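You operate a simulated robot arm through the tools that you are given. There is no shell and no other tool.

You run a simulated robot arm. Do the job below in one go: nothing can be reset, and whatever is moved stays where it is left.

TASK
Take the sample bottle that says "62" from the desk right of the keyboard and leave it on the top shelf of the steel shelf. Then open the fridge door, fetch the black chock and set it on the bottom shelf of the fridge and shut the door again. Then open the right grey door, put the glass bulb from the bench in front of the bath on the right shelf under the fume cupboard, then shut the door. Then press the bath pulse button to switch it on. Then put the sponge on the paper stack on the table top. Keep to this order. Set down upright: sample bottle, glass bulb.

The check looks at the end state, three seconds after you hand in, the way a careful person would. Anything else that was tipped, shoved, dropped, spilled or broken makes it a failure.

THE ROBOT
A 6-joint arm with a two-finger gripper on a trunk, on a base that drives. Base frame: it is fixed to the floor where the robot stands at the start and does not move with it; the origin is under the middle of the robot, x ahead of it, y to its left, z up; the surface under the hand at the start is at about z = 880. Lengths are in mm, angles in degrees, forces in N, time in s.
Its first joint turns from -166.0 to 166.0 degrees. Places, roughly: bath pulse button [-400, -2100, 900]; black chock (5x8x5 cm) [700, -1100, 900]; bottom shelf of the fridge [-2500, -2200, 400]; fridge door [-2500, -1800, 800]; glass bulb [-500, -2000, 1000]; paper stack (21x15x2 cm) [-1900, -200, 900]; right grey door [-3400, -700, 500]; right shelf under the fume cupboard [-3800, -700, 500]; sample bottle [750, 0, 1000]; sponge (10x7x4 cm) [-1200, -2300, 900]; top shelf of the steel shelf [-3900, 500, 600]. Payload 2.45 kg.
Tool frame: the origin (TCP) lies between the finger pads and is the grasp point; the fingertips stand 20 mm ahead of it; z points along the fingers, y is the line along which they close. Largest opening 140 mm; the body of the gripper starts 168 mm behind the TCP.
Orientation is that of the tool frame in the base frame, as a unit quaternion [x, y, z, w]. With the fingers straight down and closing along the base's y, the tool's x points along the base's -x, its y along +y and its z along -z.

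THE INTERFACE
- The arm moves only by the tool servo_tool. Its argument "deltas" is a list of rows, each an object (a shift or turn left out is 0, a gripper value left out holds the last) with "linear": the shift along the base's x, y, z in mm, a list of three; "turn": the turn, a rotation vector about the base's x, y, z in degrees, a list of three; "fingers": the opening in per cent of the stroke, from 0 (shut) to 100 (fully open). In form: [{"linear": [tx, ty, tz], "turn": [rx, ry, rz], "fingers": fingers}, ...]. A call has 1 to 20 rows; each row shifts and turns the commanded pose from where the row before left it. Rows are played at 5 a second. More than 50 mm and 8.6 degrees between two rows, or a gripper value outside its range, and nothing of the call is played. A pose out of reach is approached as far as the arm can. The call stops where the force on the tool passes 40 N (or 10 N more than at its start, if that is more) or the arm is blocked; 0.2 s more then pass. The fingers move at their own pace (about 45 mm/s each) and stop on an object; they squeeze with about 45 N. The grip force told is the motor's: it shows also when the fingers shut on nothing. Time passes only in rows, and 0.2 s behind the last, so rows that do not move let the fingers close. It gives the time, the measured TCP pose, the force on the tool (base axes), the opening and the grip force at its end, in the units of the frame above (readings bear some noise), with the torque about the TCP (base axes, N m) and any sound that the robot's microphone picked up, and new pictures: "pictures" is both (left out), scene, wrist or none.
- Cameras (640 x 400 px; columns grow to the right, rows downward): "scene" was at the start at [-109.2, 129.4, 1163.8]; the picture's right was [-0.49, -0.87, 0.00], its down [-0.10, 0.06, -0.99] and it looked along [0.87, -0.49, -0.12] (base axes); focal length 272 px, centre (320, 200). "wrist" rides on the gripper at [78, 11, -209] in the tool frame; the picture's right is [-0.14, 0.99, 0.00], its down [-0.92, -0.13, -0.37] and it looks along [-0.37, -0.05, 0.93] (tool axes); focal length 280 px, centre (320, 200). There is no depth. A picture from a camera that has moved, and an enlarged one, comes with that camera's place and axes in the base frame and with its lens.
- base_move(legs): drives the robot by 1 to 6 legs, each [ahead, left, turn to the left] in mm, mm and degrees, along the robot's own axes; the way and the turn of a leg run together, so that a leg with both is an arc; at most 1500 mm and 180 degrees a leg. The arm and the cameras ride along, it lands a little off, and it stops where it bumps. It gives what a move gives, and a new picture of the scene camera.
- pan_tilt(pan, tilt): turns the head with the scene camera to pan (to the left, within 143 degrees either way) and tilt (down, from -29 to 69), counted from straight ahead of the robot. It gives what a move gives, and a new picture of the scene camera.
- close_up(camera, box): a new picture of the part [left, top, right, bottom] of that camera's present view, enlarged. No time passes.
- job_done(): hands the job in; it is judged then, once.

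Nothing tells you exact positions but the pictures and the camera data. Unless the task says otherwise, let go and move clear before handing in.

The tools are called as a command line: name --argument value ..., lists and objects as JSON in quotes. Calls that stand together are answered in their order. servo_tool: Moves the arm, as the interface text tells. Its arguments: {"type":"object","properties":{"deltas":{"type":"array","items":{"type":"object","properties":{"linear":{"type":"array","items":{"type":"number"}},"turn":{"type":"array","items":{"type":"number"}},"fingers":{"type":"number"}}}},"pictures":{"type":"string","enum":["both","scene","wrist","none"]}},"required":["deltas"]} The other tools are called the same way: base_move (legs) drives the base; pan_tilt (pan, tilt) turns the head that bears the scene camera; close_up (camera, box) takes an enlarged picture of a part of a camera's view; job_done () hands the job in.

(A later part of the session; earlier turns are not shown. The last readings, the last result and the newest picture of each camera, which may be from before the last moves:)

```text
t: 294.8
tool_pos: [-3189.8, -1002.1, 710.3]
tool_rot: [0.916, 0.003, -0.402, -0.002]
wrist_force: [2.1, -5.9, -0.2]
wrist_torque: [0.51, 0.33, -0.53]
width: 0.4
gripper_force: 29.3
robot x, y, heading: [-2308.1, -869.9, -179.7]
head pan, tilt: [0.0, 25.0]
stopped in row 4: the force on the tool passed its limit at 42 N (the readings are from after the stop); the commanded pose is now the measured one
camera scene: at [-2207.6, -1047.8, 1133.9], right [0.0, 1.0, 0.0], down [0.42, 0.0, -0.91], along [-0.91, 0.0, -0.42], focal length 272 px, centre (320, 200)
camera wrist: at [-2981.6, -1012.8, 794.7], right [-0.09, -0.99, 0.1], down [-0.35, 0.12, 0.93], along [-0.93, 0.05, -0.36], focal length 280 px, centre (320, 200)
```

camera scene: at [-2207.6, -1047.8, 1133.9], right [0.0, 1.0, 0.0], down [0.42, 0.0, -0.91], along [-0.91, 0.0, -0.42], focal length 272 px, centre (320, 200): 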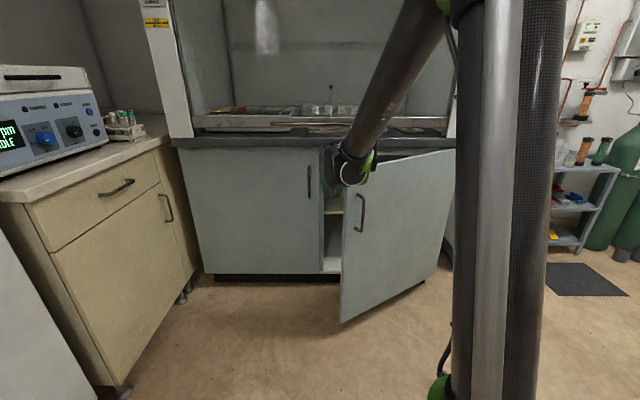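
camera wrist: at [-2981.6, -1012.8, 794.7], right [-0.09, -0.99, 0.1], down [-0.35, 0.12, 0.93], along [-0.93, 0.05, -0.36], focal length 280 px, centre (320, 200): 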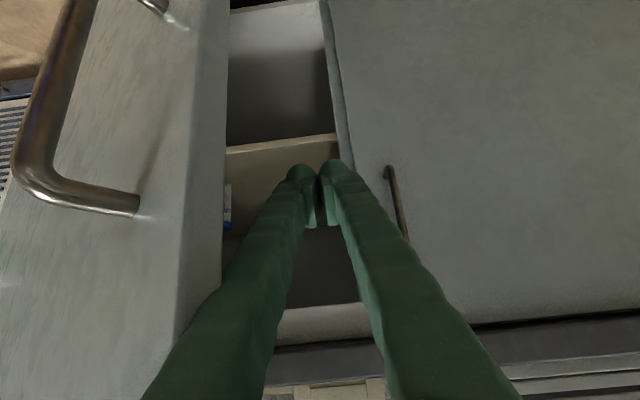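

servo_tool --deltas '[{"linear": [1.5, 1.2, 0]}, {"linear": [2, 1.5, 0]}, {"linear": [2.2, 1.7, 0]}, {"linear": [2.4, 1.8, 0]}, {"linear": [2.6, 1.9, 0]}, {"linear": [2.8, 2, 0]}, {"linear": [3, 2.1, 0]}, {"linear": [3.2, 2.2, 0]}, {"linear": [3.4, 2.4, 0]}, {"linear": [3.6, 2.5, 0]}, {"linear": [3.8, 2.7, 0]}, {"linear": [4, 2.8, 0]}, {"linear": [4, 2.9, 0]}, {"linear": [4, 3, 0]}, {"linear": [4.2, 3.1, 0]}, {"linear": [4.2, 3.2, 0]}, {"linear": [4.3, 3.3, 0]}, {"linear": [4.4, 3.4, 0]}, {"linear": [4.5, 3.5, 0]}, {"linear": [4.5, 3.6, 0]}]' --pictures "scene"

```text
t: 296.6
tool_pos: [-3171.0, -990.5, 709.9]
tool_rot: [0.916, 0.003, -0.401, -0.002]
wrist_force: [3.2, -4.6, -0.6]
wrist_torque: [0.52, 0.44, -0.6]
width: 0.0
gripper_force: 28.6
robot x, y, heading: [-2306.5, -869.4, -179.6]
head pan, tilt: [0.0, 25.0]
stopped in row 9: the force on the tool passed its limit at 41 N (the readings are from after the stop); the commanded pose is now the measured one
camera scene: at [-2207.3, -1047.9, 1133.9], right [-0.01, 1.0, 0.0], down [0.42, 0.0, -0.91], along [-0.91, 0.0, -0.42], focal length 272 px, centre (320, 200)
```

scene: 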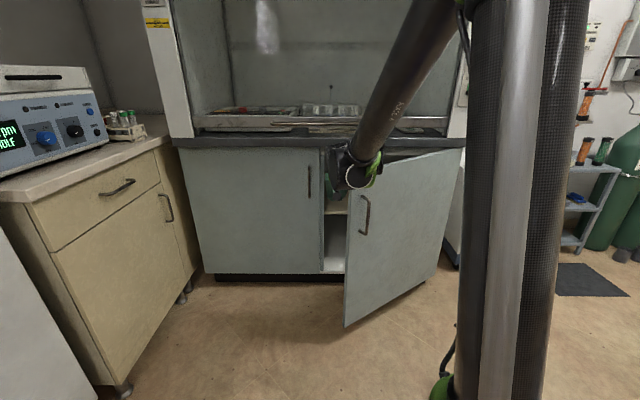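

It moves, just stiffly at this shallow angle. I'll keep pushing slowly.

servo_tool --deltas '[{"linear": [1.5, 1.2, 0]}, {"linear": [2, 1.6, 0]}, {"linear": [2.2, 1.8, 0]}, {"linear": [2.3, 1.9, 0]}, {"linear": [2.4, 2, 0]}, {"linear": [2.4, 2, 0]}, {"linear": [2.4, 2, 0]}, {"linear": [2.4, 2, 0]}, {"linear": [2.4, 2, 0]}, {"linear": [2.4, 2, 0]}, {"linear": [2.4, 2, 0]}, {"linear": [2.4, 2, 0]}, {"linear": [2.4, 2, 0]}, {"linear": [2.4, 2, 0]}, {"linear": [2.4, 2, 0]}, {"linear": [2.4, 2, 0]}, {"linear": [2.4, 2, 0]}, {"linear": [2.4, 2, 0]}, {"linear": [2.4, 2, 0]}, {"linear": [2.4, 2, 0]}]' --pictures "both"

```text
t: 299.0
tool_pos: [-3144.2, -970.9, 709.9]
tool_rot: [0.916, 0.003, -0.401, -0.002]
wrist_force: [1.5, -1.4, 0.2]
wrist_torque: [0.2, 0.19, -0.25]
width: 0.1
gripper_force: 29.3
robot x, y, heading: [-2306.3, -874.7, -179.8]
head pan, tilt: [0.0, 25.0]
stopped in row 12: the force on the tool passed its limit at 41 N (the readings are from after the stop); the commanded pose is now the measured one
camera scene: at [-2207.1, -1047.9, 1133.9], right [-0.01, 1.0, 0.0], down [0.42, 0.0, -0.91], along [-0.91, -0.01, -0.42], focal length 272 px, centre (320, 200)
camera wrist: at [-2937.3, -980.8, 794.1], right [-0.09, -0.99, 0.1], down [-0.35, 0.12, 0.93], along [-0.93, 0.05, -0.36], focal length 280 px, centre (320, 200)
```

scene: 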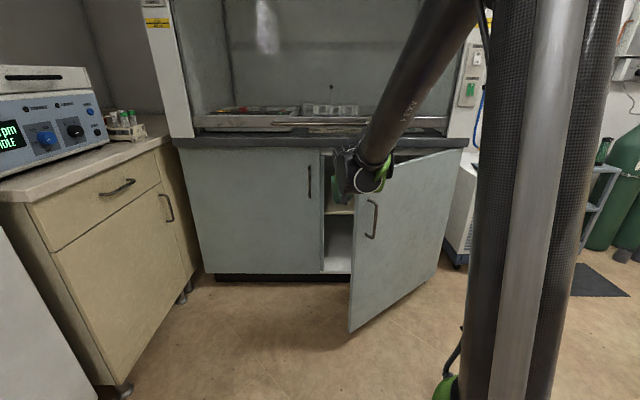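
wrist: 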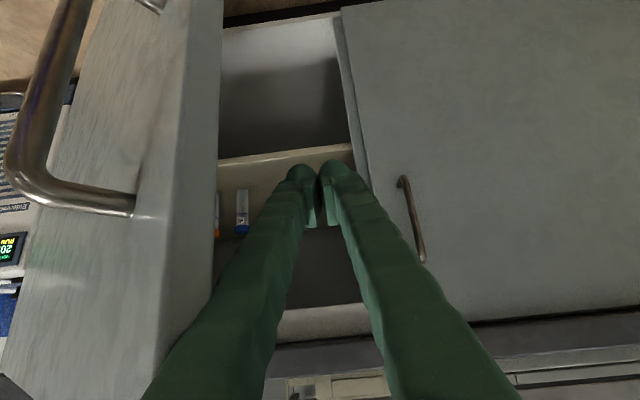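

servo_tool --deltas '[{"linear": [1.5, 1.4, 0]}, {"linear": [2, 1.8, 0]}, {"linear": [2.2, 2, 0]}, {"linear": [2.3, 2.2, 0]}, {"linear": [2.3, 2.2, 0]}, {"linear": [2.3, 2.2, 0]}, {"linear": [2.3, 2.2, 0]}, {"linear": [2.3, 2.2, 0]}, {"linear": [2.3, 2.3, 0]}, {"linear": [2.3, 2.3, 0]}, {"linear": [2.3, 2.3, 0]}, {"linear": [2.3, 2.3, 0]}, {"linear": [2.2, 2.3, 0]}, {"linear": [2.2, 2.4, 0]}, {"linear": [2.2, 2.4, 0]}, {"linear": [2.2, 2.4, 0]}, {"linear": [2.2, 2.4, 0]}, {"linear": [2.2, 2.4, 0]}, {"linear": [2.2, 2.4, 0]}, {"linear": [2.2, 2.4, 0]}]' --pictures "none"

servo_tool --deltas '[{"linear": [1.5, 1.6, 0]}, {"linear": [2, 2.2, 0]}, {"linear": [2.3, 2.6, 0]}, {"linear": [2.5, 2.9, 0]}, {"linear": [2.5, 3, 0]}, {"linear": [2.5, 3, 0]}, {"linear": [2.5, 3, 0]}, {"linear": [2.5, 3, 0]}, {"linear": [2.5, 3, 0]}, {"linear": [2.5, 3, 0]}, {"linear": [2.5, 3, 0]}, {"linear": [2.5, 3, 0]}, {"linear": [2.5, 3, 0]}, {"linear": [2.5, 3, 0]}, {"linear": [2.5, 3, 0]}, {"linear": [2.5, 3, 0]}, {"linear": [2.5, 3, 0]}, {"linear": [2.5, 3, 0]}, {"linear": [2.5, 3, 0]}, {"linear": [2.5, 3, 0]}]' --pictures "both"

```text
t: 303.2
tool_pos: [-3100.8, -926.9, 710.6]
tool_rot: [0.916, 0.003, -0.402, -0.001]
wrist_force: [-0.2, -0.2, -0.2]
wrist_torque: [-0.03, 0.01, 0.02]
width: 0.0
gripper_force: 29.2
robot x, y, heading: [-2304.3, -873.4, -179.5]
head pan, tilt: [0.0, 25.0]
```

```text
t: 307.4
tool_pos: [-3052.6, -868.7, 710.4]
tool_rot: [0.916, 0.004, -0.402, 0.0]
wrist_force: [0.8, 0.5, 0.3]
wrist_torque: [0.0, 0.02, -0.01]
width: 0.1
gripper_force: 29.4
robot x, y, heading: [-2305.5, -871.8, -179.7]
head pan, tilt: [0.0, 25.0]
camera scene: at [-2207.2, -1047.8, 1133.9], right [-0.01, 1.0, 0.0], down [0.42, 0.0, -0.91], along [-0.91, -0.01, -0.42], focal length 272 px, centre (320, 200)
camera wrist: at [-2844.8, -878.9, 794.0], right [-0.09, -0.99, 0.1], down [-0.35, 0.12, 0.93], along [-0.93, 0.05, -0.36], focal length 280 px, centre (320, 200)
```

scene: 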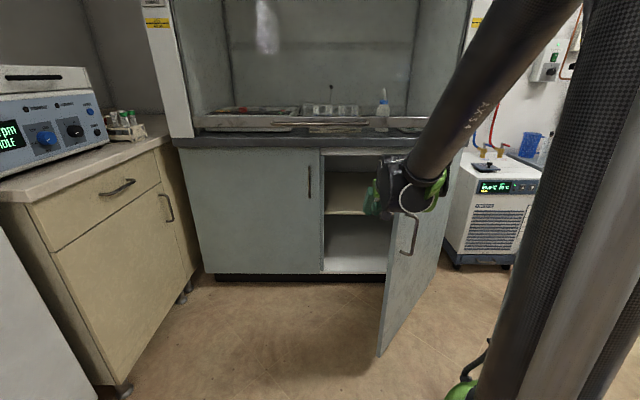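
wrist: 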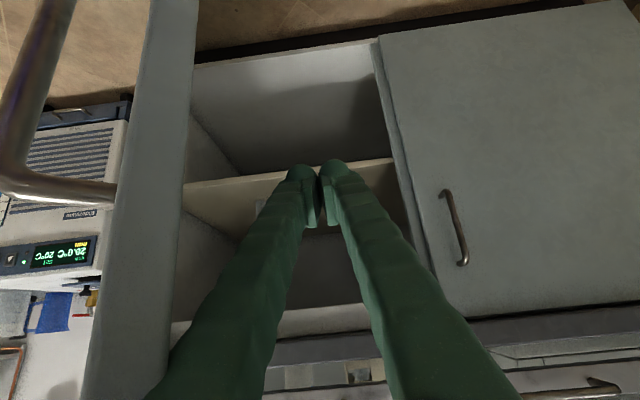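

The door now swings freely at about 50°. I'll push on in larger steps.

servo_tool --deltas '[{"linear": [4, 5, 0]}, {"linear": [5, 6.5, 0]}, {"linear": [5.2, 7, 0]}, {"linear": [5.2, 7.2, 0]}, {"linear": [5.1, 7.3, 0]}, {"linear": [5, 7.4, 0]}, {"linear": [4.9, 7.5, 0]}, {"linear": [4.8, 7.6, 0]}, {"linear": [4.7, 7.7, 0]}, {"linear": [4.6, 7.8, 0]}, {"linear": [4.5, 7.8, 0]}, {"linear": [4.4, 7.9, 0]}, {"linear": [4.3, 7.9, 0]}, {"linear": [4.2, 8, 0]}, {"linear": [4.1, 8, 0]}, {"linear": [4, 8, 0]}, {"linear": [3.9, 8.1, 0]}, {"linear": [3.8, 8.1, 0]}, {"linear": [3.7, 8.2, 0]}, {"linear": [3.6, 8.2, 0]}]' --pictures "scene"

servo_tool --deltas '[{"linear": [3, 5, 0]}, {"linear": [3.5, 7, 0]}, {"linear": [3.4, 8, 0]}, {"linear": [3.3, 8.3, 0]}, {"linear": [3.2, 8.3, 0]}, {"linear": [3.1, 8.4, 0]}, {"linear": [3, 8.4, 0]}, {"linear": [2.8, 8.5, 0]}, {"linear": [2.7, 8.5, 0]}, {"linear": [2.5, 8.6, 0]}, {"linear": [2.3, 8.6, 0]}, {"linear": [2.2, 8.6, 0]}, {"linear": [2, 8.7, 0]}, {"linear": [1.8, 8.7, 0]}, {"linear": [1.6, 8.8, 0]}, {"linear": [1.5, 8.8, 0]}, {"linear": [1.3, 8.8, 0]}, {"linear": [1.2, 8.9, 0]}, {"linear": [1, 8.9, 0]}, {"linear": [0.8, 8.9, 0]}]' --pictures "both"

```text
t: 311.6
tool_pos: [-2963.6, -716.8, 709.4]
tool_rot: [0.916, 0.003, -0.401, -0.001]
wrist_force: [-1.2, -0.1, -0.1]
wrist_torque: [0.0, 0.04, -0.03]
width: 0.0
gripper_force: 29.7
robot x, y, heading: [-2306.1, -872.8, -179.7]
head pan, tilt: [0.0, 25.0]
camera scene: at [-2207.1, -1047.8, 1133.9], right [-0.01, 1.0, 0.0], down [0.42, 0.0, -0.91], along [-0.91, -0.01, -0.42], focal length 272 px, centre (320, 200)
```

scene: 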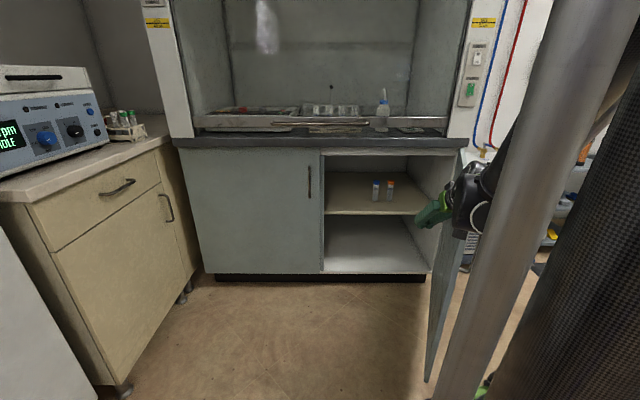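

```text
t: 315.8
tool_pos: [-2917.4, -550.4, 710.1]
tool_rot: [0.916, 0.003, -0.402, -0.001]
wrist_force: [0.6, 0.2, 0.1]
wrist_torque: [0.03, -0.02, 0.02]
width: 0.0
gripper_force: 29.1
robot x, y, heading: [-2306.1, -870.1, -179.7]
head pan, tilt: [0.0, 25.0]
camera scene: at [-2207.1, -1047.8, 1133.9], right [-0.01, 1.0, 0.0], down [0.42, 0.0, -0.91], along [-0.91, -0.01, -0.42], focal length 272 px, centre (320, 200)
camera wrist: at [-2709.9, -560.3, 794.8], right [-0.09, -0.99, 0.1], down [-0.35, 0.12, 0.93], along [-0.93, 0.05, -0.36], focal length 280 px, centre (320, 200)
```

scene: 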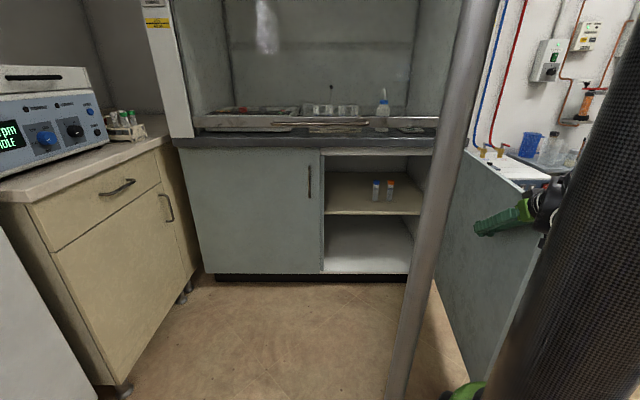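
wrist: 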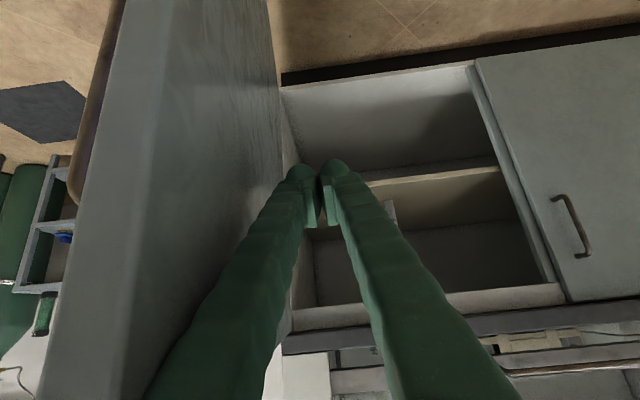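

The door is near 80°, and the right compartment with its mid shelf is in view. I'll push it a bit further, to just past 90°.

servo_tool --deltas '[{"linear": [0, 5, 0]}, {"linear": [0, 7, 0]}, {"linear": [0, 8, 0]}, {"linear": [0, 8, 0]}, {"linear": [0, 8, 0]}, {"linear": [0, 8, 0]}, {"linear": [0, 8, 0]}, {"linear": [0, 8, 0]}, {"linear": [0, 8, 0]}, {"linear": [0, 8, 0]}, {"linear": [0, 8, 0]}, {"linear": [0, 8, 0]}, {"linear": [0, 8, 0]}, {"linear": [0, 8, 0]}, {"linear": [0, 8, 0]}]' --pictures "both"

```text
t: 319.0
tool_pos: [-2918.0, -434.9, 710.8]
tool_rot: [0.916, 0.004, -0.402, -0.001]
wrist_force: [-0.2, 0.0, 0.5]
wrist_torque: [-0.02, -0.01, 0.0]
width: 0.0
gripper_force: 29.3
robot x, y, heading: [-2306.3, -870.9, -179.7]
head pan, tilt: [0.0, 25.0]
camera scene: at [-2207.1, -1047.7, 1133.9], right [-0.01, 1.0, 0.0], down [0.42, 0.0, -0.91], along [-0.91, -0.01, -0.42], focal length 272 px, centre (320, 200)
camera wrist: at [-2710.6, -444.0, 794.4], right [-0.09, -0.99, 0.1], down [-0.35, 0.12, 0.93], along [-0.93, 0.05, -0.36], focal length 280 px, centre (320, 200)
```

scene: 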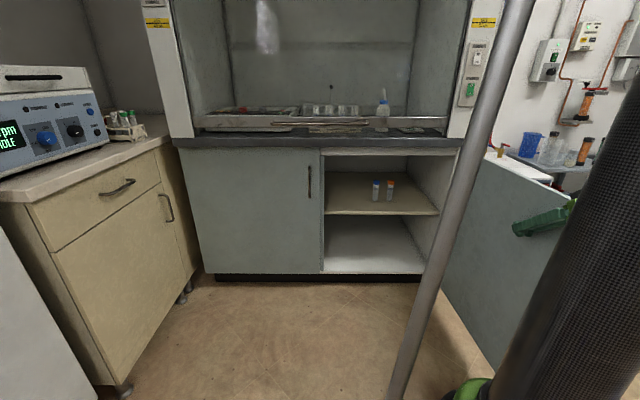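
wrist: 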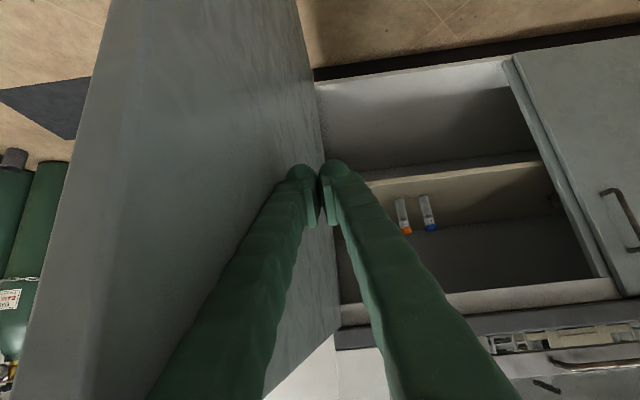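

The right door stands open at about 90–95°. The mid shelf inside is at z ≈ 490 with two small tubes near its middle. I'll withdraw the hand, fold it down, and go for the glass bulb.

servo_tool --deltas '[{"linear": [0, -40, 0]}, {"linear": [0, -45, 0]}, {"linear": [0, -45, 20]}, {"linear": [0, -40, 30]}, {"linear": [0, -40, 30]}, {"linear": [0, -40, 30]}, {"linear": [0, -40, 30]}, {"linear": [0, -40, 30]}, {"linear": [0, -40, 30]}, {"linear": [0, -40, 30]}, {"linear": [10, 0, 45]}, {"linear": [10, 0, 45]}, {}]' --pictures "none"

servo_tool --deltas '[{"linear": [10, 0, 8], "turn": [0, 8, 0]}, {"linear": [10, 0, 8], "turn": [0, 8, 0]}, {"linear": [10, 0, 8], "turn": [0, 8, 0]}, {"linear": [10, 0, 8], "turn": [0, 8, 0]}, {"linear": [10, 0, 8], "turn": [0, 8, 0]}, {"linear": [10, 0, 8], "turn": [0, 7.4, 0]}, {}]' --pictures "both"

```text
t: 321.8
tool_pos: [-2898.4, -844.1, 1032.2]
tool_rot: [0.916, 0.004, -0.402, -0.001]
wrist_force: [-0.3, -0.8, -0.2]
wrist_torque: [0.02, -0.06, -0.04]
width: 0.0
gripper_force: 29.4
robot x, y, heading: [-2307.8, -871.3, -179.5]
head pan, tilt: [0.0, 25.0]
```

```text
t: 323.4
tool_pos: [-2841.5, -846.4, 1073.7]
tool_rot: [-0.695, -0.006, 0.719, -0.001]
wrist_force: [0.2, 0.1, -0.2]
wrist_torque: [0.0, 0.01, -0.01]
width: 0.2
gripper_force: 29.1
out of reach, approached as far as the arm can: row 6
robot x, y, heading: [-2301.0, -871.9, -179.7]
head pan, tilt: [0.0, 25.0]
camera scene: at [-2207.0, -1047.8, 1133.9], right [-0.01, 1.0, 0.0], down [0.42, 0.0, -0.91], along [-0.91, -0.01, -0.42], focal length 272 px, centre (320, 200)
camera wrist: at [-2633.8, -855.4, 989.0], right [0.01, -0.99, 0.13], down [0.4, 0.13, 0.91], along [-0.92, 0.04, 0.4], focal length 280 px, centre (320, 200)
```

scene: 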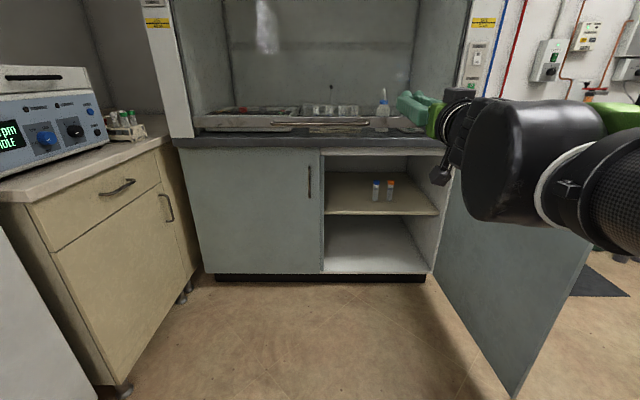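
wrist: 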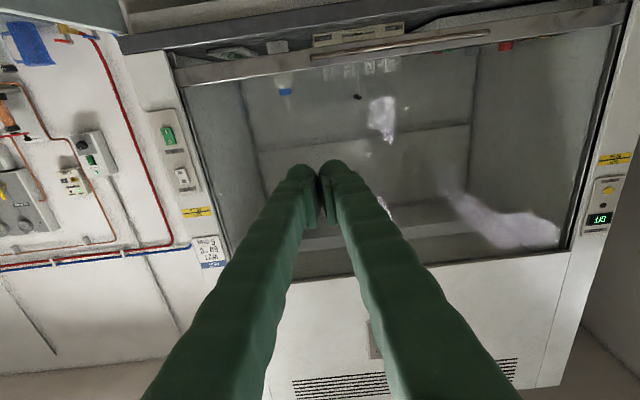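

I turned the wrong way, so the hand is horizontal. I'll pitch it down to vertical now.

servo_tool --deltas '[{"linear": [8, 0, 0], "turn": [0, -8.3, 0]}, {"linear": [8, 0, 0], "turn": [0, -8.3, 0]}, {"linear": [8, 0, 0], "turn": [0, -8.3, 0]}, {"linear": [8, 0, 0], "turn": [0, -8.3, 0]}, {"linear": [8, 0, 0], "turn": [0, -8.3, 0]}, {"linear": [8, 0, 0], "turn": [0, -8.3, 0]}, {"linear": [10, 0, 0], "turn": [0, -8.3, 0]}, {"linear": [10, 0, 0], "turn": [0, -8.3, 0]}, {"linear": [10, 0, 0], "turn": [0, -8.3, 0]}, {"linear": [10, 0, 0], "turn": [0, -8.3, 0]}, {"linear": [10, 0, 0], "turn": [0, -8.9, 0]}, {}]' --pictures "none"

pan_tilt --pan 60 --tilt 10

```text
refused: row 11 steps farther than a row can; nothing moved
```

```text
t: 324.7
tool_pos: [-2842.6, -847.8, 1073.2]
tool_rot: [-0.695, -0.007, 0.719, -0.001]
wrist_force: [-0.3, -0.2, -0.9]
wrist_torque: [-0.04, 0.01, 0.0]
width: 0.0
gripper_force: 29.3
robot x, y, heading: [-2304.3, -872.9, -179.7]
head pan, tilt: [60.0, 10.0]
camera scene: at [-2160.9, -1128.1, 1158.2], right [-0.87, 0.5, 0.0], down [0.09, 0.15, -0.98], along [-0.49, -0.86, -0.17], focal length 272 px, centre (320, 200)
```

scene: 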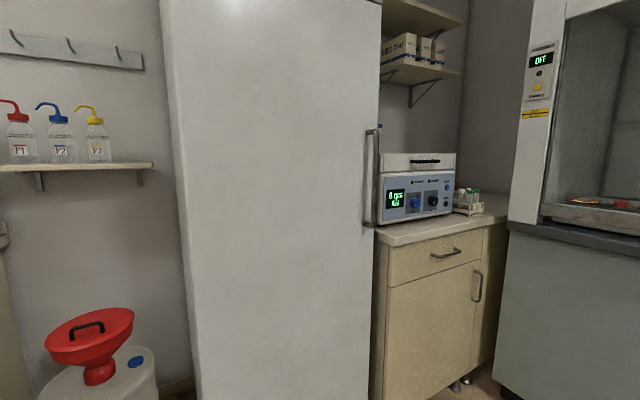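

The fridge door looks properly shut. I'll redo the pitch-down within the step limit.

servo_tool --deltas '[{"linear": [8, 0, 0], "turn": [0, -8.3, 0]}, {"linear": [8, 0, 0], "turn": [0, -8.3, 0]}, {"linear": [8, 0, 0], "turn": [0, -8.3, 0]}, {"linear": [8, 0, 0], "turn": [0, -8.3, 0]}, {"linear": [8, 0, 0], "turn": [0, -8.3, 0]}, {"linear": [8, 0, 0], "turn": [0, -8.3, 0]}, {"linear": [10, 0, 0], "turn": [0, -8.3, 0]}, {"linear": [10, 0, 0], "turn": [0, -8.3, 0]}, {"linear": [10, 0, 0], "turn": [0, -8.3, 0]}, {"linear": [10, 0, 0], "turn": [0, -8.3, 0]}, {"linear": [10, 0, 0], "turn": [0, -8.4, 0]}, {"linear": [0, 0, 0], "turn": [0, -0.5, 0]}, {}]' --pictures "none"

pan_tilt --pan 110 --tilt 10

close_up --camera "scene" --box '[100, 100, 420, 260]'

```text
t: 327.5
tool_pos: [-2743.2, -847.6, 1076.6]
tool_rot: [1.0, 0.004, 0.001, 0.004]
wrist_force: [0.1, -0.3, -0.5]
wrist_torque: [0.0, 0.01, 0.02]
width: 0.0
gripper_force: 29.2
robot x, y, heading: [-2304.6, -875.2, -179.5]
head pan, tilt: [60.0, 10.0]
```

```text
t: 328.7
tool_pos: [-2744.3, -848.3, 1075.6]
tool_rot: [1.0, 0.004, 0.001, 0.004]
wrist_force: [-0.8, -0.4, 0.4]
wrist_torque: [0.01, 0.0, 0.0]
width: 0.0
gripper_force: 29.6
robot x, y, heading: [-2304.8, -872.7, -179.9]
head pan, tilt: [110.0, 10.0]
camera scene: at [-2082.7, -1134.5, 1158.3], right [-0.94, -0.35, 0.0], down [-0.06, 0.16, -0.98], along [0.34, -0.92, -0.17], focal length 272 px, centre (320, 200)
```

scene: 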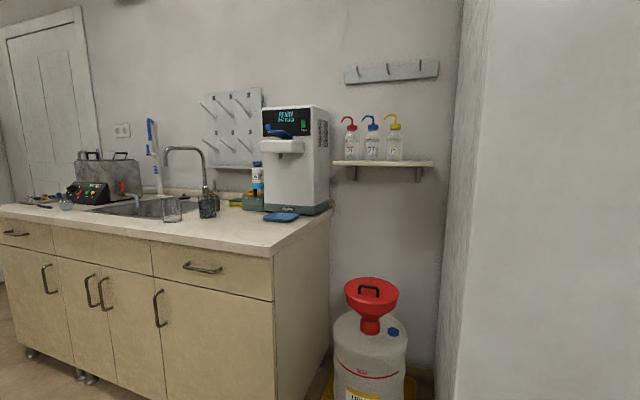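

```text
2.00 times, centred on (260, 180) of scene
camera zoom: at [-2082.7, -1134.5, 1158.3], right [-0.94, -0.35, 0.0], down [-0.06, 0.16, -0.98], along [0.34, -0.92, -0.17], focal length 545 px, centre (440, 240)
```

zoom: 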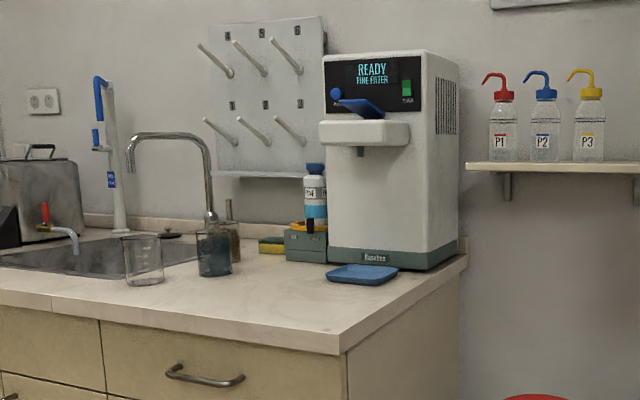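

close_up --camera "scene" --box '[20, 140, 180, 240]'

```text
4.00 times, centred on (100, 190) of scene
camera zoom: at [-2082.7, -1134.5, 1158.3], right [-0.94, -0.35, 0.0], down [-0.06, 0.16, -0.98], along [0.34, -0.92, -0.17], focal length 1089 px, centre (1200, 240)
```

zoom: 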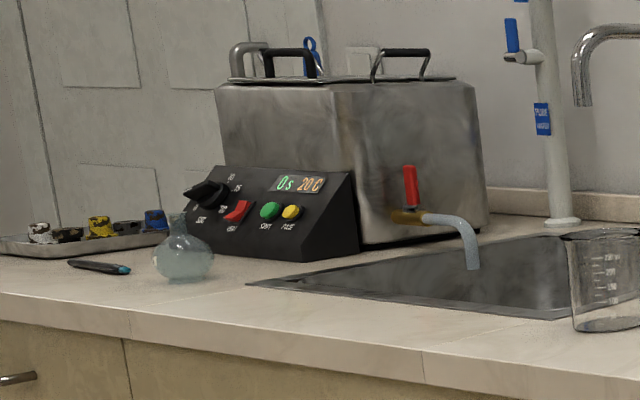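

The glass bulb is a small round flask standing in front of the bath's control panel; the panel has a knob, a red switch and green and yellow buttons. I'll turn to face the bench and move along it.

base_move --legs '[[0, 0, 89.5], [130, 0, 0], [0, 1000, 0]]'

base_move --legs '[[0, 700, 0]]'

pan_tilt --pan 0 --tilt 15

```text
t: 338.6
tool_pos: [-1338.6, -1446.7, 1074.3]
tool_rot: [0.709, 0.705, 0.004, 0.002]
wrist_force: [1.2, -0.5, -0.5]
wrist_torque: [-0.03, 0.0, -0.01]
width: 0.0
gripper_force: 29.5
robot x, y, heading: [-1306.9, -1006.7, -90.4]
head pan, tilt: [110.0, 10.0]
camera scene: at [-1043.6, -789.5, 1158.3], right [0.34, -0.94, 0.0], down [-0.16, -0.06, -0.98], along [0.93, 0.33, -0.17], focal length 272 px, centre (320, 200)
```

scene: 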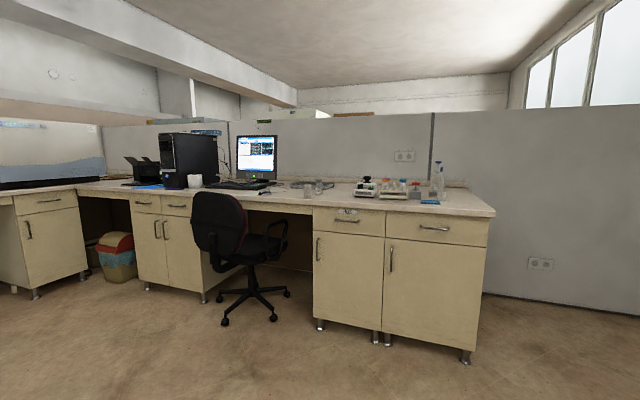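

```text
t: 342.4
tool_pos: [-651.1, -1456.1, 1075.9]
tool_rot: [0.715, 0.699, 0.004, 0.003]
wrist_force: [-0.8, 1.1, 0.6]
wrist_torque: [0.0, -0.01, -0.01]
width: 0.0
gripper_force: 29.3
robot x, y, heading: [-614.3, -1018.1, -91.0]
head pan, tilt: [110.0, 10.0]
camera scene: at [-347.5, -803.3, 1158.3], right [0.32, -0.95, 0.0], down [-0.16, -0.06, -0.98], along [0.93, 0.32, -0.17], focal length 272 px, centre (320, 200)
```

scene: 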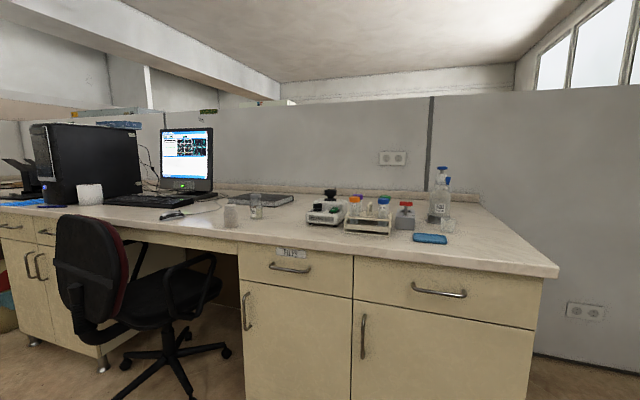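

```text
t: 344.2
tool_pos: [-652.3, -1456.4, 1075.2]
tool_rot: [0.715, 0.699, 0.004, 0.003]
wrist_force: [-0.6, -0.1, 0.1]
wrist_torque: [0.02, 0.0, 0.04]
width: 0.0
gripper_force: 29.4
robot x, y, heading: [-617.9, -1021.8, -91.3]
head pan, tilt: [0.0, 15.0]
camera scene: at [-437.5, -926.6, 1150.1], right [-1.0, 0.02, 0.0], down [0.01, 0.26, -0.97], along [-0.02, -0.97, -0.26], focal length 272 px, centre (320, 200)
```

scene: 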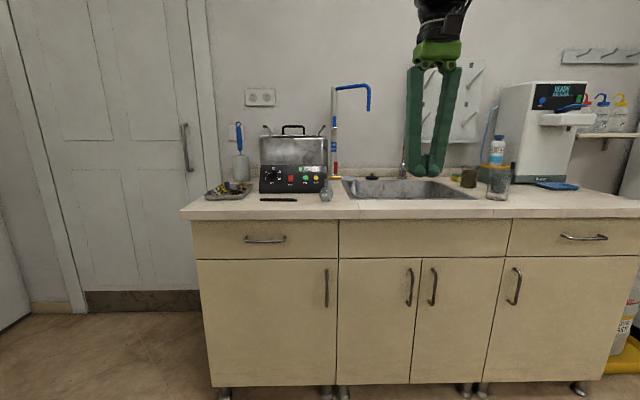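

close_up --camera "scene" --box '[195, 120, 355, 220]'

close_up --camera "scene" --box '[340, 120, 580, 220]'

```text
4.00 times, centred on (275, 170) of scene
camera zoom: at [-437.5, -926.6, 1150.1], right [-1.0, 0.02, 0.0], down [0.01, 0.26, -0.97], along [-0.02, -0.97, -0.26], focal length 1089 px, centre (500, 320)
```

zoom: 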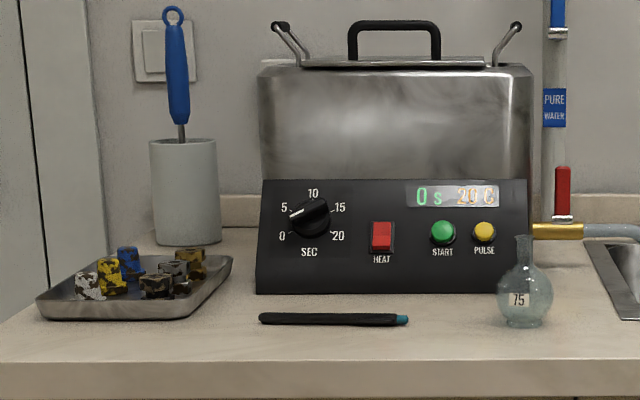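

```text
2.67 times, centred on (460, 170) of scene
camera zoom: at [-437.5, -926.6, 1150.1], right [-1.0, 0.02, 0.0], down [0.01, 0.26, -0.97], along [-0.02, -0.97, -0.26], focal length 726 px, centre (-53, 280)
```

zoom: 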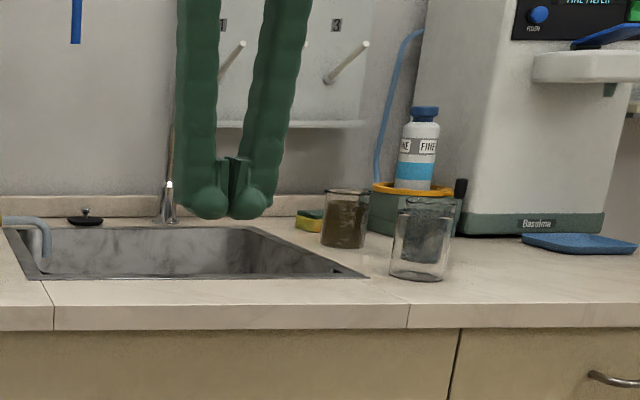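

The bulb (a small flask labelled "75") stands about 60 mm in front of the panel near (−480, −1915), and the yellow button at the panel's right is PULSE. I'll drive nearer and look with the wrist camera.

base_move --legs '[[200, 100, 1.2]]'

servo_tool --deltas '[{"linear": [20, -40, 0], "fingers": 65}, {"linear": [20, -40, 0]}, {"linear": [0, -20, 0]}, {}]' --pictures "both"

```text
t: 345.9
tool_pos: [-545.0, -1657.9, 1075.3]
tool_rot: [0.705, 0.709, 0.004, 0.003]
wrist_force: [0.9, -0.6, 0.1]
wrist_torque: [0.0, 0.01, 0.03]
width: 0.0
gripper_force: 29.5
robot x, y, heading: [-514.1, -1220.9, -89.8]
head pan, tilt: [0.0, 15.0]
camera scene: at [-342.6, -1121.6, 1150.1], right [-1.0, 0.0, 0.0], down [0.0, 0.26, -0.97], along [0.0, -0.97, -0.26], focal length 272 px, centre (320, 200)
```

scene: 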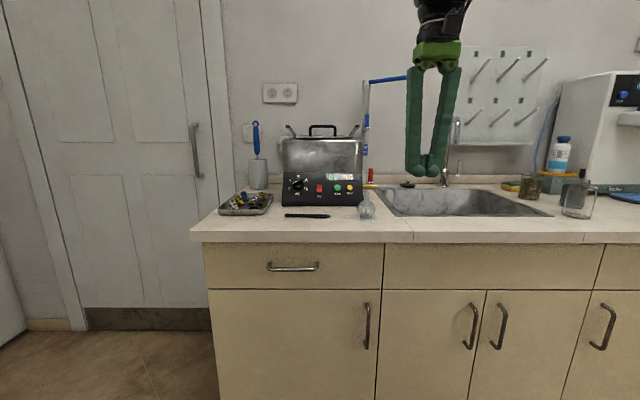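

```text
t: 346.9
tool_pos: [-503.6, -1757.5, 1075.0]
tool_rot: [0.706, 0.708, 0.004, 0.003]
wrist_force: [0.6, -0.5, -0.1]
wrist_torque: [0.02, 0.0, 0.04]
width: 87.9
gripper_force: 0.1
robot x, y, heading: [-512.5, -1218.5, -90.0]
head pan, tilt: [0.0, 15.0]
camera scene: at [-342.6, -1121.6, 1150.1], right [-1.0, 0.0, 0.0], down [0.0, 0.26, -0.97], along [0.0, -0.97, -0.26], focal length 272 px, centre (320, 200)
camera wrist: at [-494.2, -1678.9, 1283.4], right [0.99, -0.13, 0.01], down [-0.13, -0.92, 0.37], along [-0.04, -0.36, -0.93], focal length 280 px, centre (320, 200)
```

scene: 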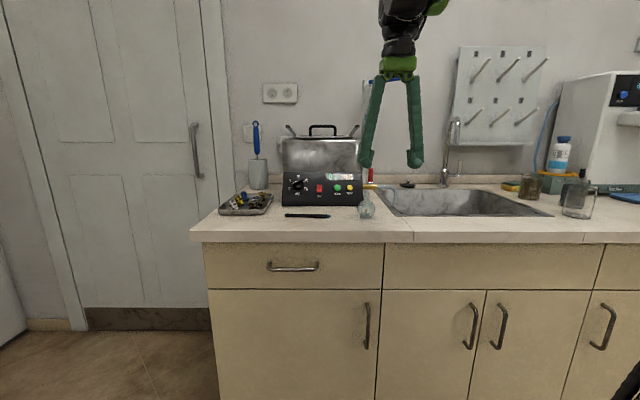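
wrist: 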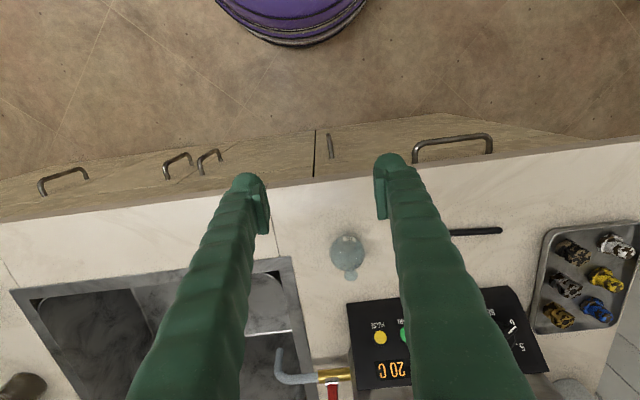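

close_up --camera "scene" --box '[270, 160, 400, 240]'

close_up --camera "wrist" --box '[270, 210, 430, 330]'

```text
4.92 times, centred on (335, 200) of scene
camera zoom: at [-342.6, -1121.6, 1150.1], right [-1.0, 0.0, 0.0], down [0.0, 0.26, -0.97], along [0.0, -0.97, -0.26], focal length 1341 px, centre (246, 200)
```

zoom: 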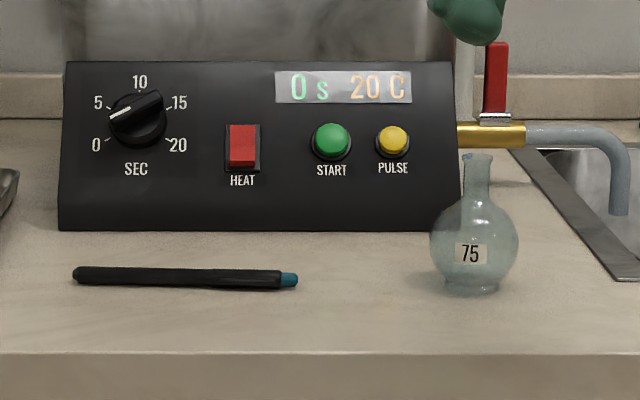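

```text
3.33 times, centred on (350, 270) of wrist
camera zoom: at [-494.2, -1678.9, 1283.4], right [0.99, -0.13, 0.01], down [-0.13, -0.92, 0.37], along [-0.04, -0.36, -0.93], focal length 935 px, centre (220, -33)
```

zoom: 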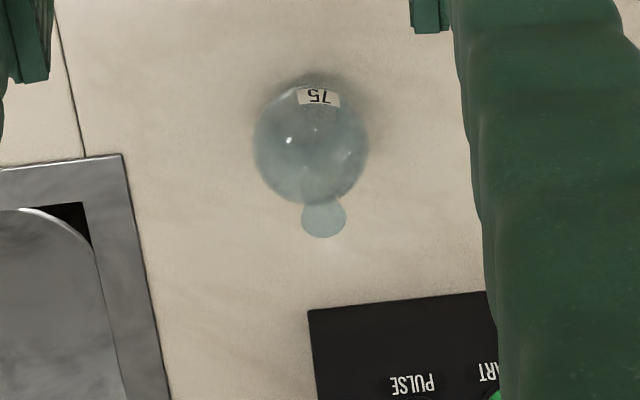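

The flask is about 85 mm tall with a 55 mm round body centred at (−479, −1912, ≈913). I'll tilt the hand 45° toward the bench, line up, and approach it along the finger direction.

servo_tool --deltas '[{"linear": [4, -5, -5], "turn": [-7.5, 0, 0]}, {"linear": [4, -5, -5], "turn": [-7.5, 0, 0]}, {"linear": [4, -5, -5], "turn": [-7.5, 0, 0]}, {"linear": [4, -5, -5], "turn": [-7.5, 0, 0]}, {"linear": [4, -5, -5], "turn": [-7.5, 0, 0]}, {"linear": [4, -5, -5], "turn": [-7.5, 0, 0]}, {}]' --pictures "both"

```text
t: 348.5
tool_pos: [-480.2, -1787.6, 1044.3]
tool_rot: [0.65, 0.656, -0.269, 0.273]
wrist_force: [0.8, 0.0, 0.3]
wrist_torque: [0.0, -0.02, 0.01]
width: 91.0
gripper_force: 0.1
robot x, y, heading: [-518.6, -1219.5, -89.9]
head pan, tilt: [0.0, 15.0]
camera scene: at [-342.6, -1121.6, 1150.1], right [-1.0, 0.0, 0.0], down [0.0, 0.26, -0.97], along [0.0, -0.97, -0.26], focal length 272 px, centre (320, 200)
camera wrist: at [-470.7, -1583.1, 1136.7], right [0.99, -0.09, 0.1], down [-0.13, -0.39, 0.91], along [-0.04, -0.92, -0.4], focal length 280 px, centre (320, 200)
```

scene: 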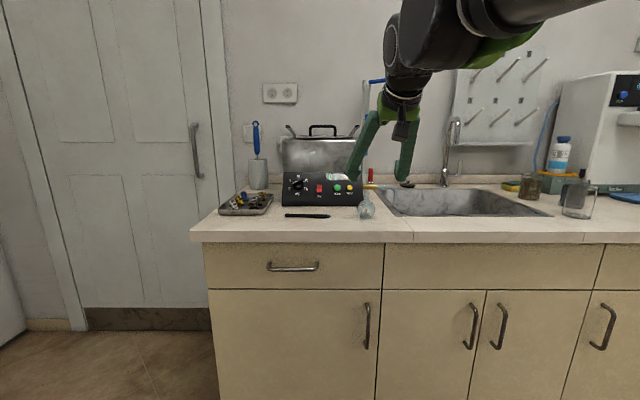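
wrist: 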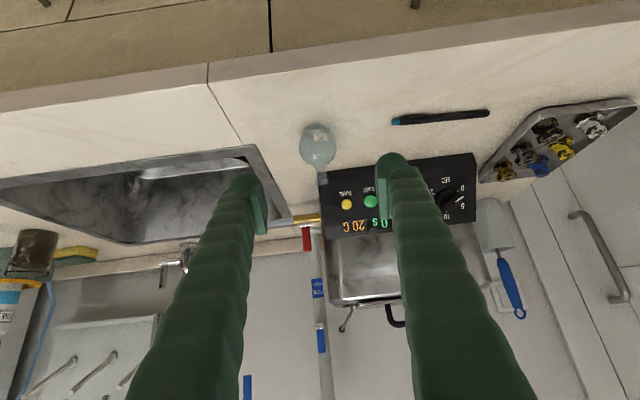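

servo_tool --deltas '[{"linear": [0, -32, -32]}, {"linear": [0, -32, -32]}, {"linear": [0, -30, -30]}, {"linear": [0, -18, -18]}, {"linear": [0, -12, -13]}, {}]' --pictures "both"

close_up --camera "wrist" --box '[200, 80, 440, 280]'

```text
t: 349.9
tool_pos: [-480.4, -1910.8, 917.8]
tool_rot: [0.65, 0.657, -0.268, 0.274]
wrist_force: [0.6, -0.2, 1.0]
wrist_torque: [0.02, 0.03, 0.0]
width: 91.0
gripper_force: 0.0
robot x, y, heading: [-515.3, -1220.0, -89.9]
head pan, tilt: [0.0, 15.0]
camera scene: at [-342.6, -1121.6, 1150.1], right [-1.0, 0.0, 0.0], down [0.0, 0.26, -0.97], along [0.0, -0.97, -0.26], focal length 272 px, centre (320, 200)
camera wrist: at [-470.5, -1707.7, 1011.1], right [0.99, -0.09, 0.1], down [-0.13, -0.39, 0.91], along [-0.04, -0.92, -0.4], focal length 280 px, centre (320, 200)
```

scene: 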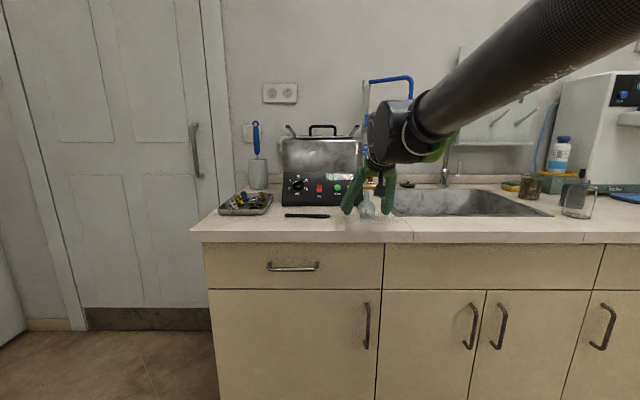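
wrist: 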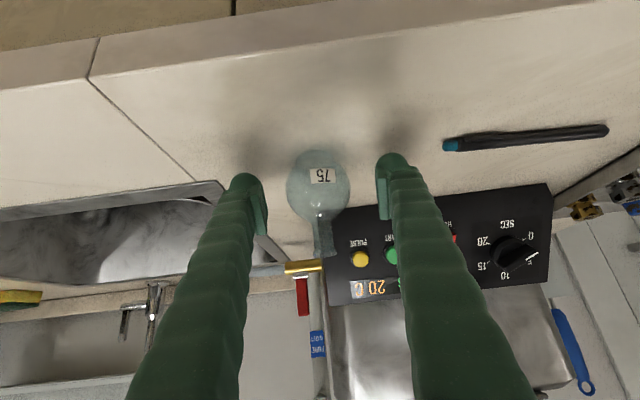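

```text
2.00 times, centred on (320, 180) of wrist
camera zoom: at [-470.5, -1707.7, 1011.1], right [0.99, -0.09, 0.1], down [-0.13, -0.39, 0.91], along [-0.04, -0.92, -0.4], focal length 561 px, centre (320, 240)
```

zoom: 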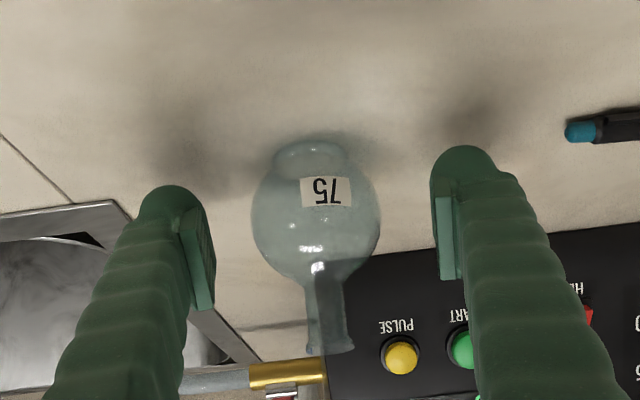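

The flask's body is centred between the pads. I'll close gently on it.

servo_tool --deltas '[{"linear": [0, 2, 0], "fingers": 45}, {}, {"fingers": 30}, {}, {}, {}]' --pictures "wrist"

```text
t: 351.3
tool_pos: [-480.6, -1910.1, 919.5]
tool_rot: [0.651, 0.656, -0.268, 0.273]
wrist_force: [1.2, -0.5, 1.3]
wrist_torque: [0.0, -0.03, -0.02]
width: 53.0
gripper_force: 24.8
robot x, y, heading: [-517.0, -1217.0, -89.7]
head pan, tilt: [0.0, 15.0]
camera wrist: at [-470.8, -1705.8, 1011.8], right [0.99, -0.09, 0.1], down [-0.13, -0.39, 0.91], along [-0.04, -0.92, -0.4], focal length 280 px, centre (320, 200)
```

wrist: 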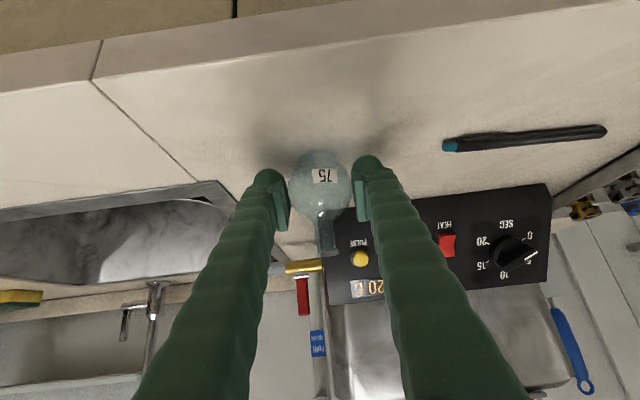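

Held at 53 mm with a light 25 N. I'll lift it straight up and check it.

servo_tool --deltas '[{"linear": [0, 0, 10]}, {"linear": [0, 0, 25]}, {"linear": [0, 5, 30]}, {"linear": [0, 10, 35]}, {"linear": [0, 15, 40]}, {}]' --pictures "both"

close_up --camera "wrist" --box '[220, 100, 420, 280]'

close_up --camera "scene" --box '[300, 100, 460, 240]'

```text
t: 352.7
tool_pos: [-479.4, -1878.6, 1059.7]
tool_rot: [0.651, 0.656, -0.268, 0.272]
wrist_force: [-0.1, 0.2, -0.1]
wrist_torque: [0.03, -0.01, -0.03]
width: 53.0
gripper_force: 24.9
robot x, y, heading: [-518.4, -1220.7, -89.9]
head pan, tilt: [0.0, 15.0]
camera scene: at [-342.6, -1121.6, 1150.1], right [-1.0, 0.0, 0.0], down [0.0, 0.26, -0.97], along [0.0, -0.97, -0.26], focal length 272 px, centre (320, 200)
camera wrist: at [-469.3, -1673.7, 1151.6], right [0.99, -0.09, 0.1], down [-0.13, -0.39, 0.91], along [-0.04, -0.92, -0.4], focal length 280 px, centre (320, 200)
```

scene: 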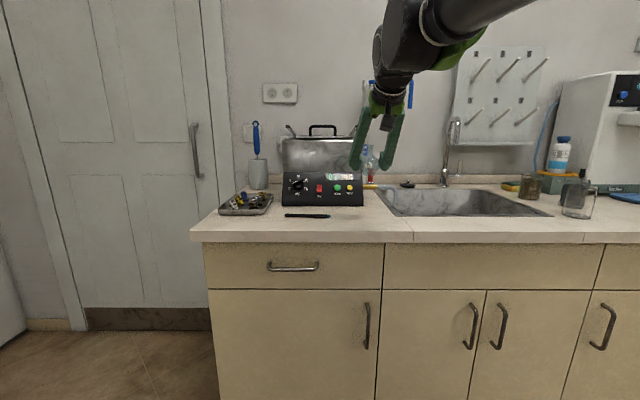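
wrist: 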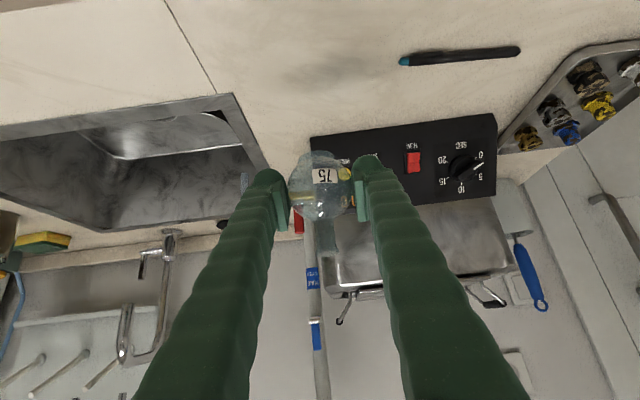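

```text
2.22 times, centred on (320, 190) of wrist
camera zoom: at [-469.3, -1673.7, 1151.6], right [0.99, -0.09, 0.1], down [-0.13, -0.39, 0.91], along [-0.04, -0.92, -0.4], focal length 623 px, centre (320, 222)
```

zoom: 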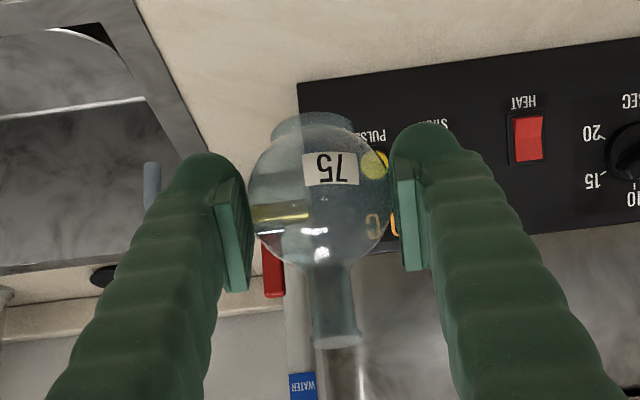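

```text
2.86 times, centred on (380, 170) of scene
camera zoom: at [-342.6, -1121.6, 1150.1], right [-1.0, 0.0, 0.0], down [0.0, 0.26, -0.97], along [0.0, -0.97, -0.26], focal length 778 px, centre (149, 286)
```

zoom: 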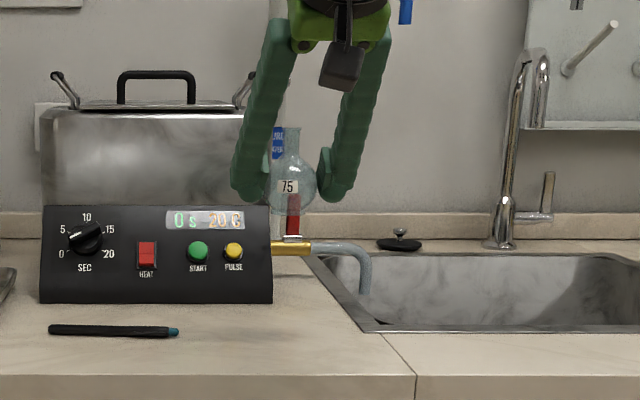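

The flask is held upright and clear. I'll tuck the arm, back off, turn west and drive to the open cupboard.

servo_tool --deltas '[{"linear": [0, 40, 5]}, {"linear": [0, 45, 5]}, {"linear": [0, 45, 5]}, {}]' --pictures "none"

base_move --legs '[[-300, 0, 0], [0, 0, -90]]'

servo_tool --deltas '[{}]' --pictures "wrist"

```text
t: 353.7
tool_pos: [-480.7, -1746.6, 1074.3]
tool_rot: [0.651, 0.656, -0.268, 0.272]
wrist_force: [1.0, 0.2, -1.4]
wrist_torque: [0.02, 0.0, -0.01]
width: 52.9
gripper_force: 25.0
robot x, y, heading: [-515.3, -1220.9, -89.8]
head pan, tilt: [0.0, 15.0]
```

```text
t: 359.7
tool_pos: [-1047.0, -935.9, 1073.1]
tool_rot: [0.924, -0.018, -0.382, -0.005]
wrist_force: [0.0, 0.2, -0.9]
wrist_torque: [-0.01, 0.03, 0.03]
width: 52.8
gripper_force: 24.7
robot x, y, heading: [-517.5, -926.1, 177.5]
head pan, tilt: [0.0, 15.0]
camera scene: at [-428.9, -1103.4, 1150.1], right [0.04, 1.0, 0.0], down [0.26, -0.01, -0.97], along [-0.96, 0.04, -0.26], focal length 272 px, centre (320, 200)
```

scene: 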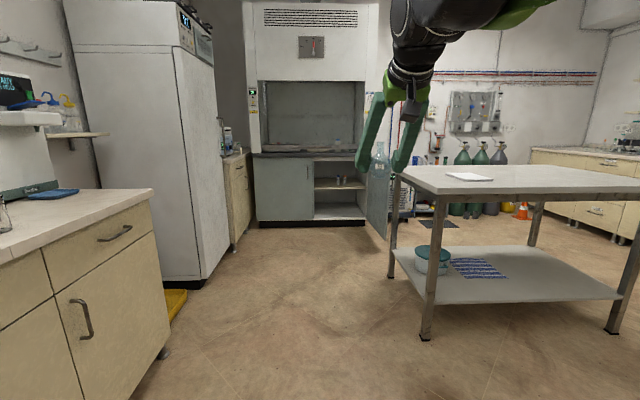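

```text
t: 360.1
tool_pos: [-1046.3, -935.5, 1073.3]
tool_rot: [0.924, -0.019, -0.382, -0.005]
wrist_force: [-0.6, -0.1, -0.7]
wrist_torque: [-0.02, 0.0, 0.0]
width: 53.0
gripper_force: 25.0
robot x, y, heading: [-517.1, -927.0, 177.2]
head pan, tilt: [0.0, 15.0]
camera wrist: at [-844.1, -953.1, 1166.7], right [-0.14, -0.99, 0.1], down [-0.39, 0.15, 0.91], along [-0.91, 0.08, -0.4], focal length 280 px, centre (320, 200)
```

wrist: 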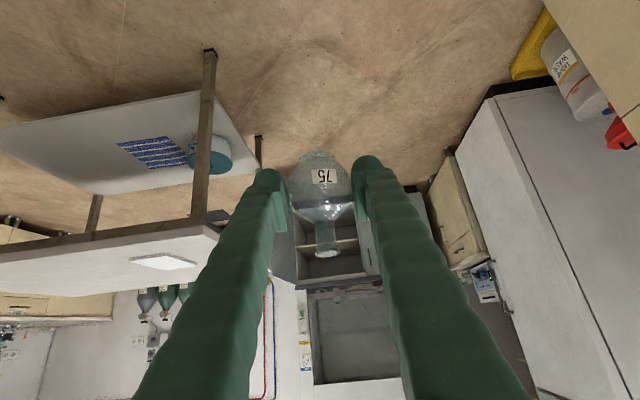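

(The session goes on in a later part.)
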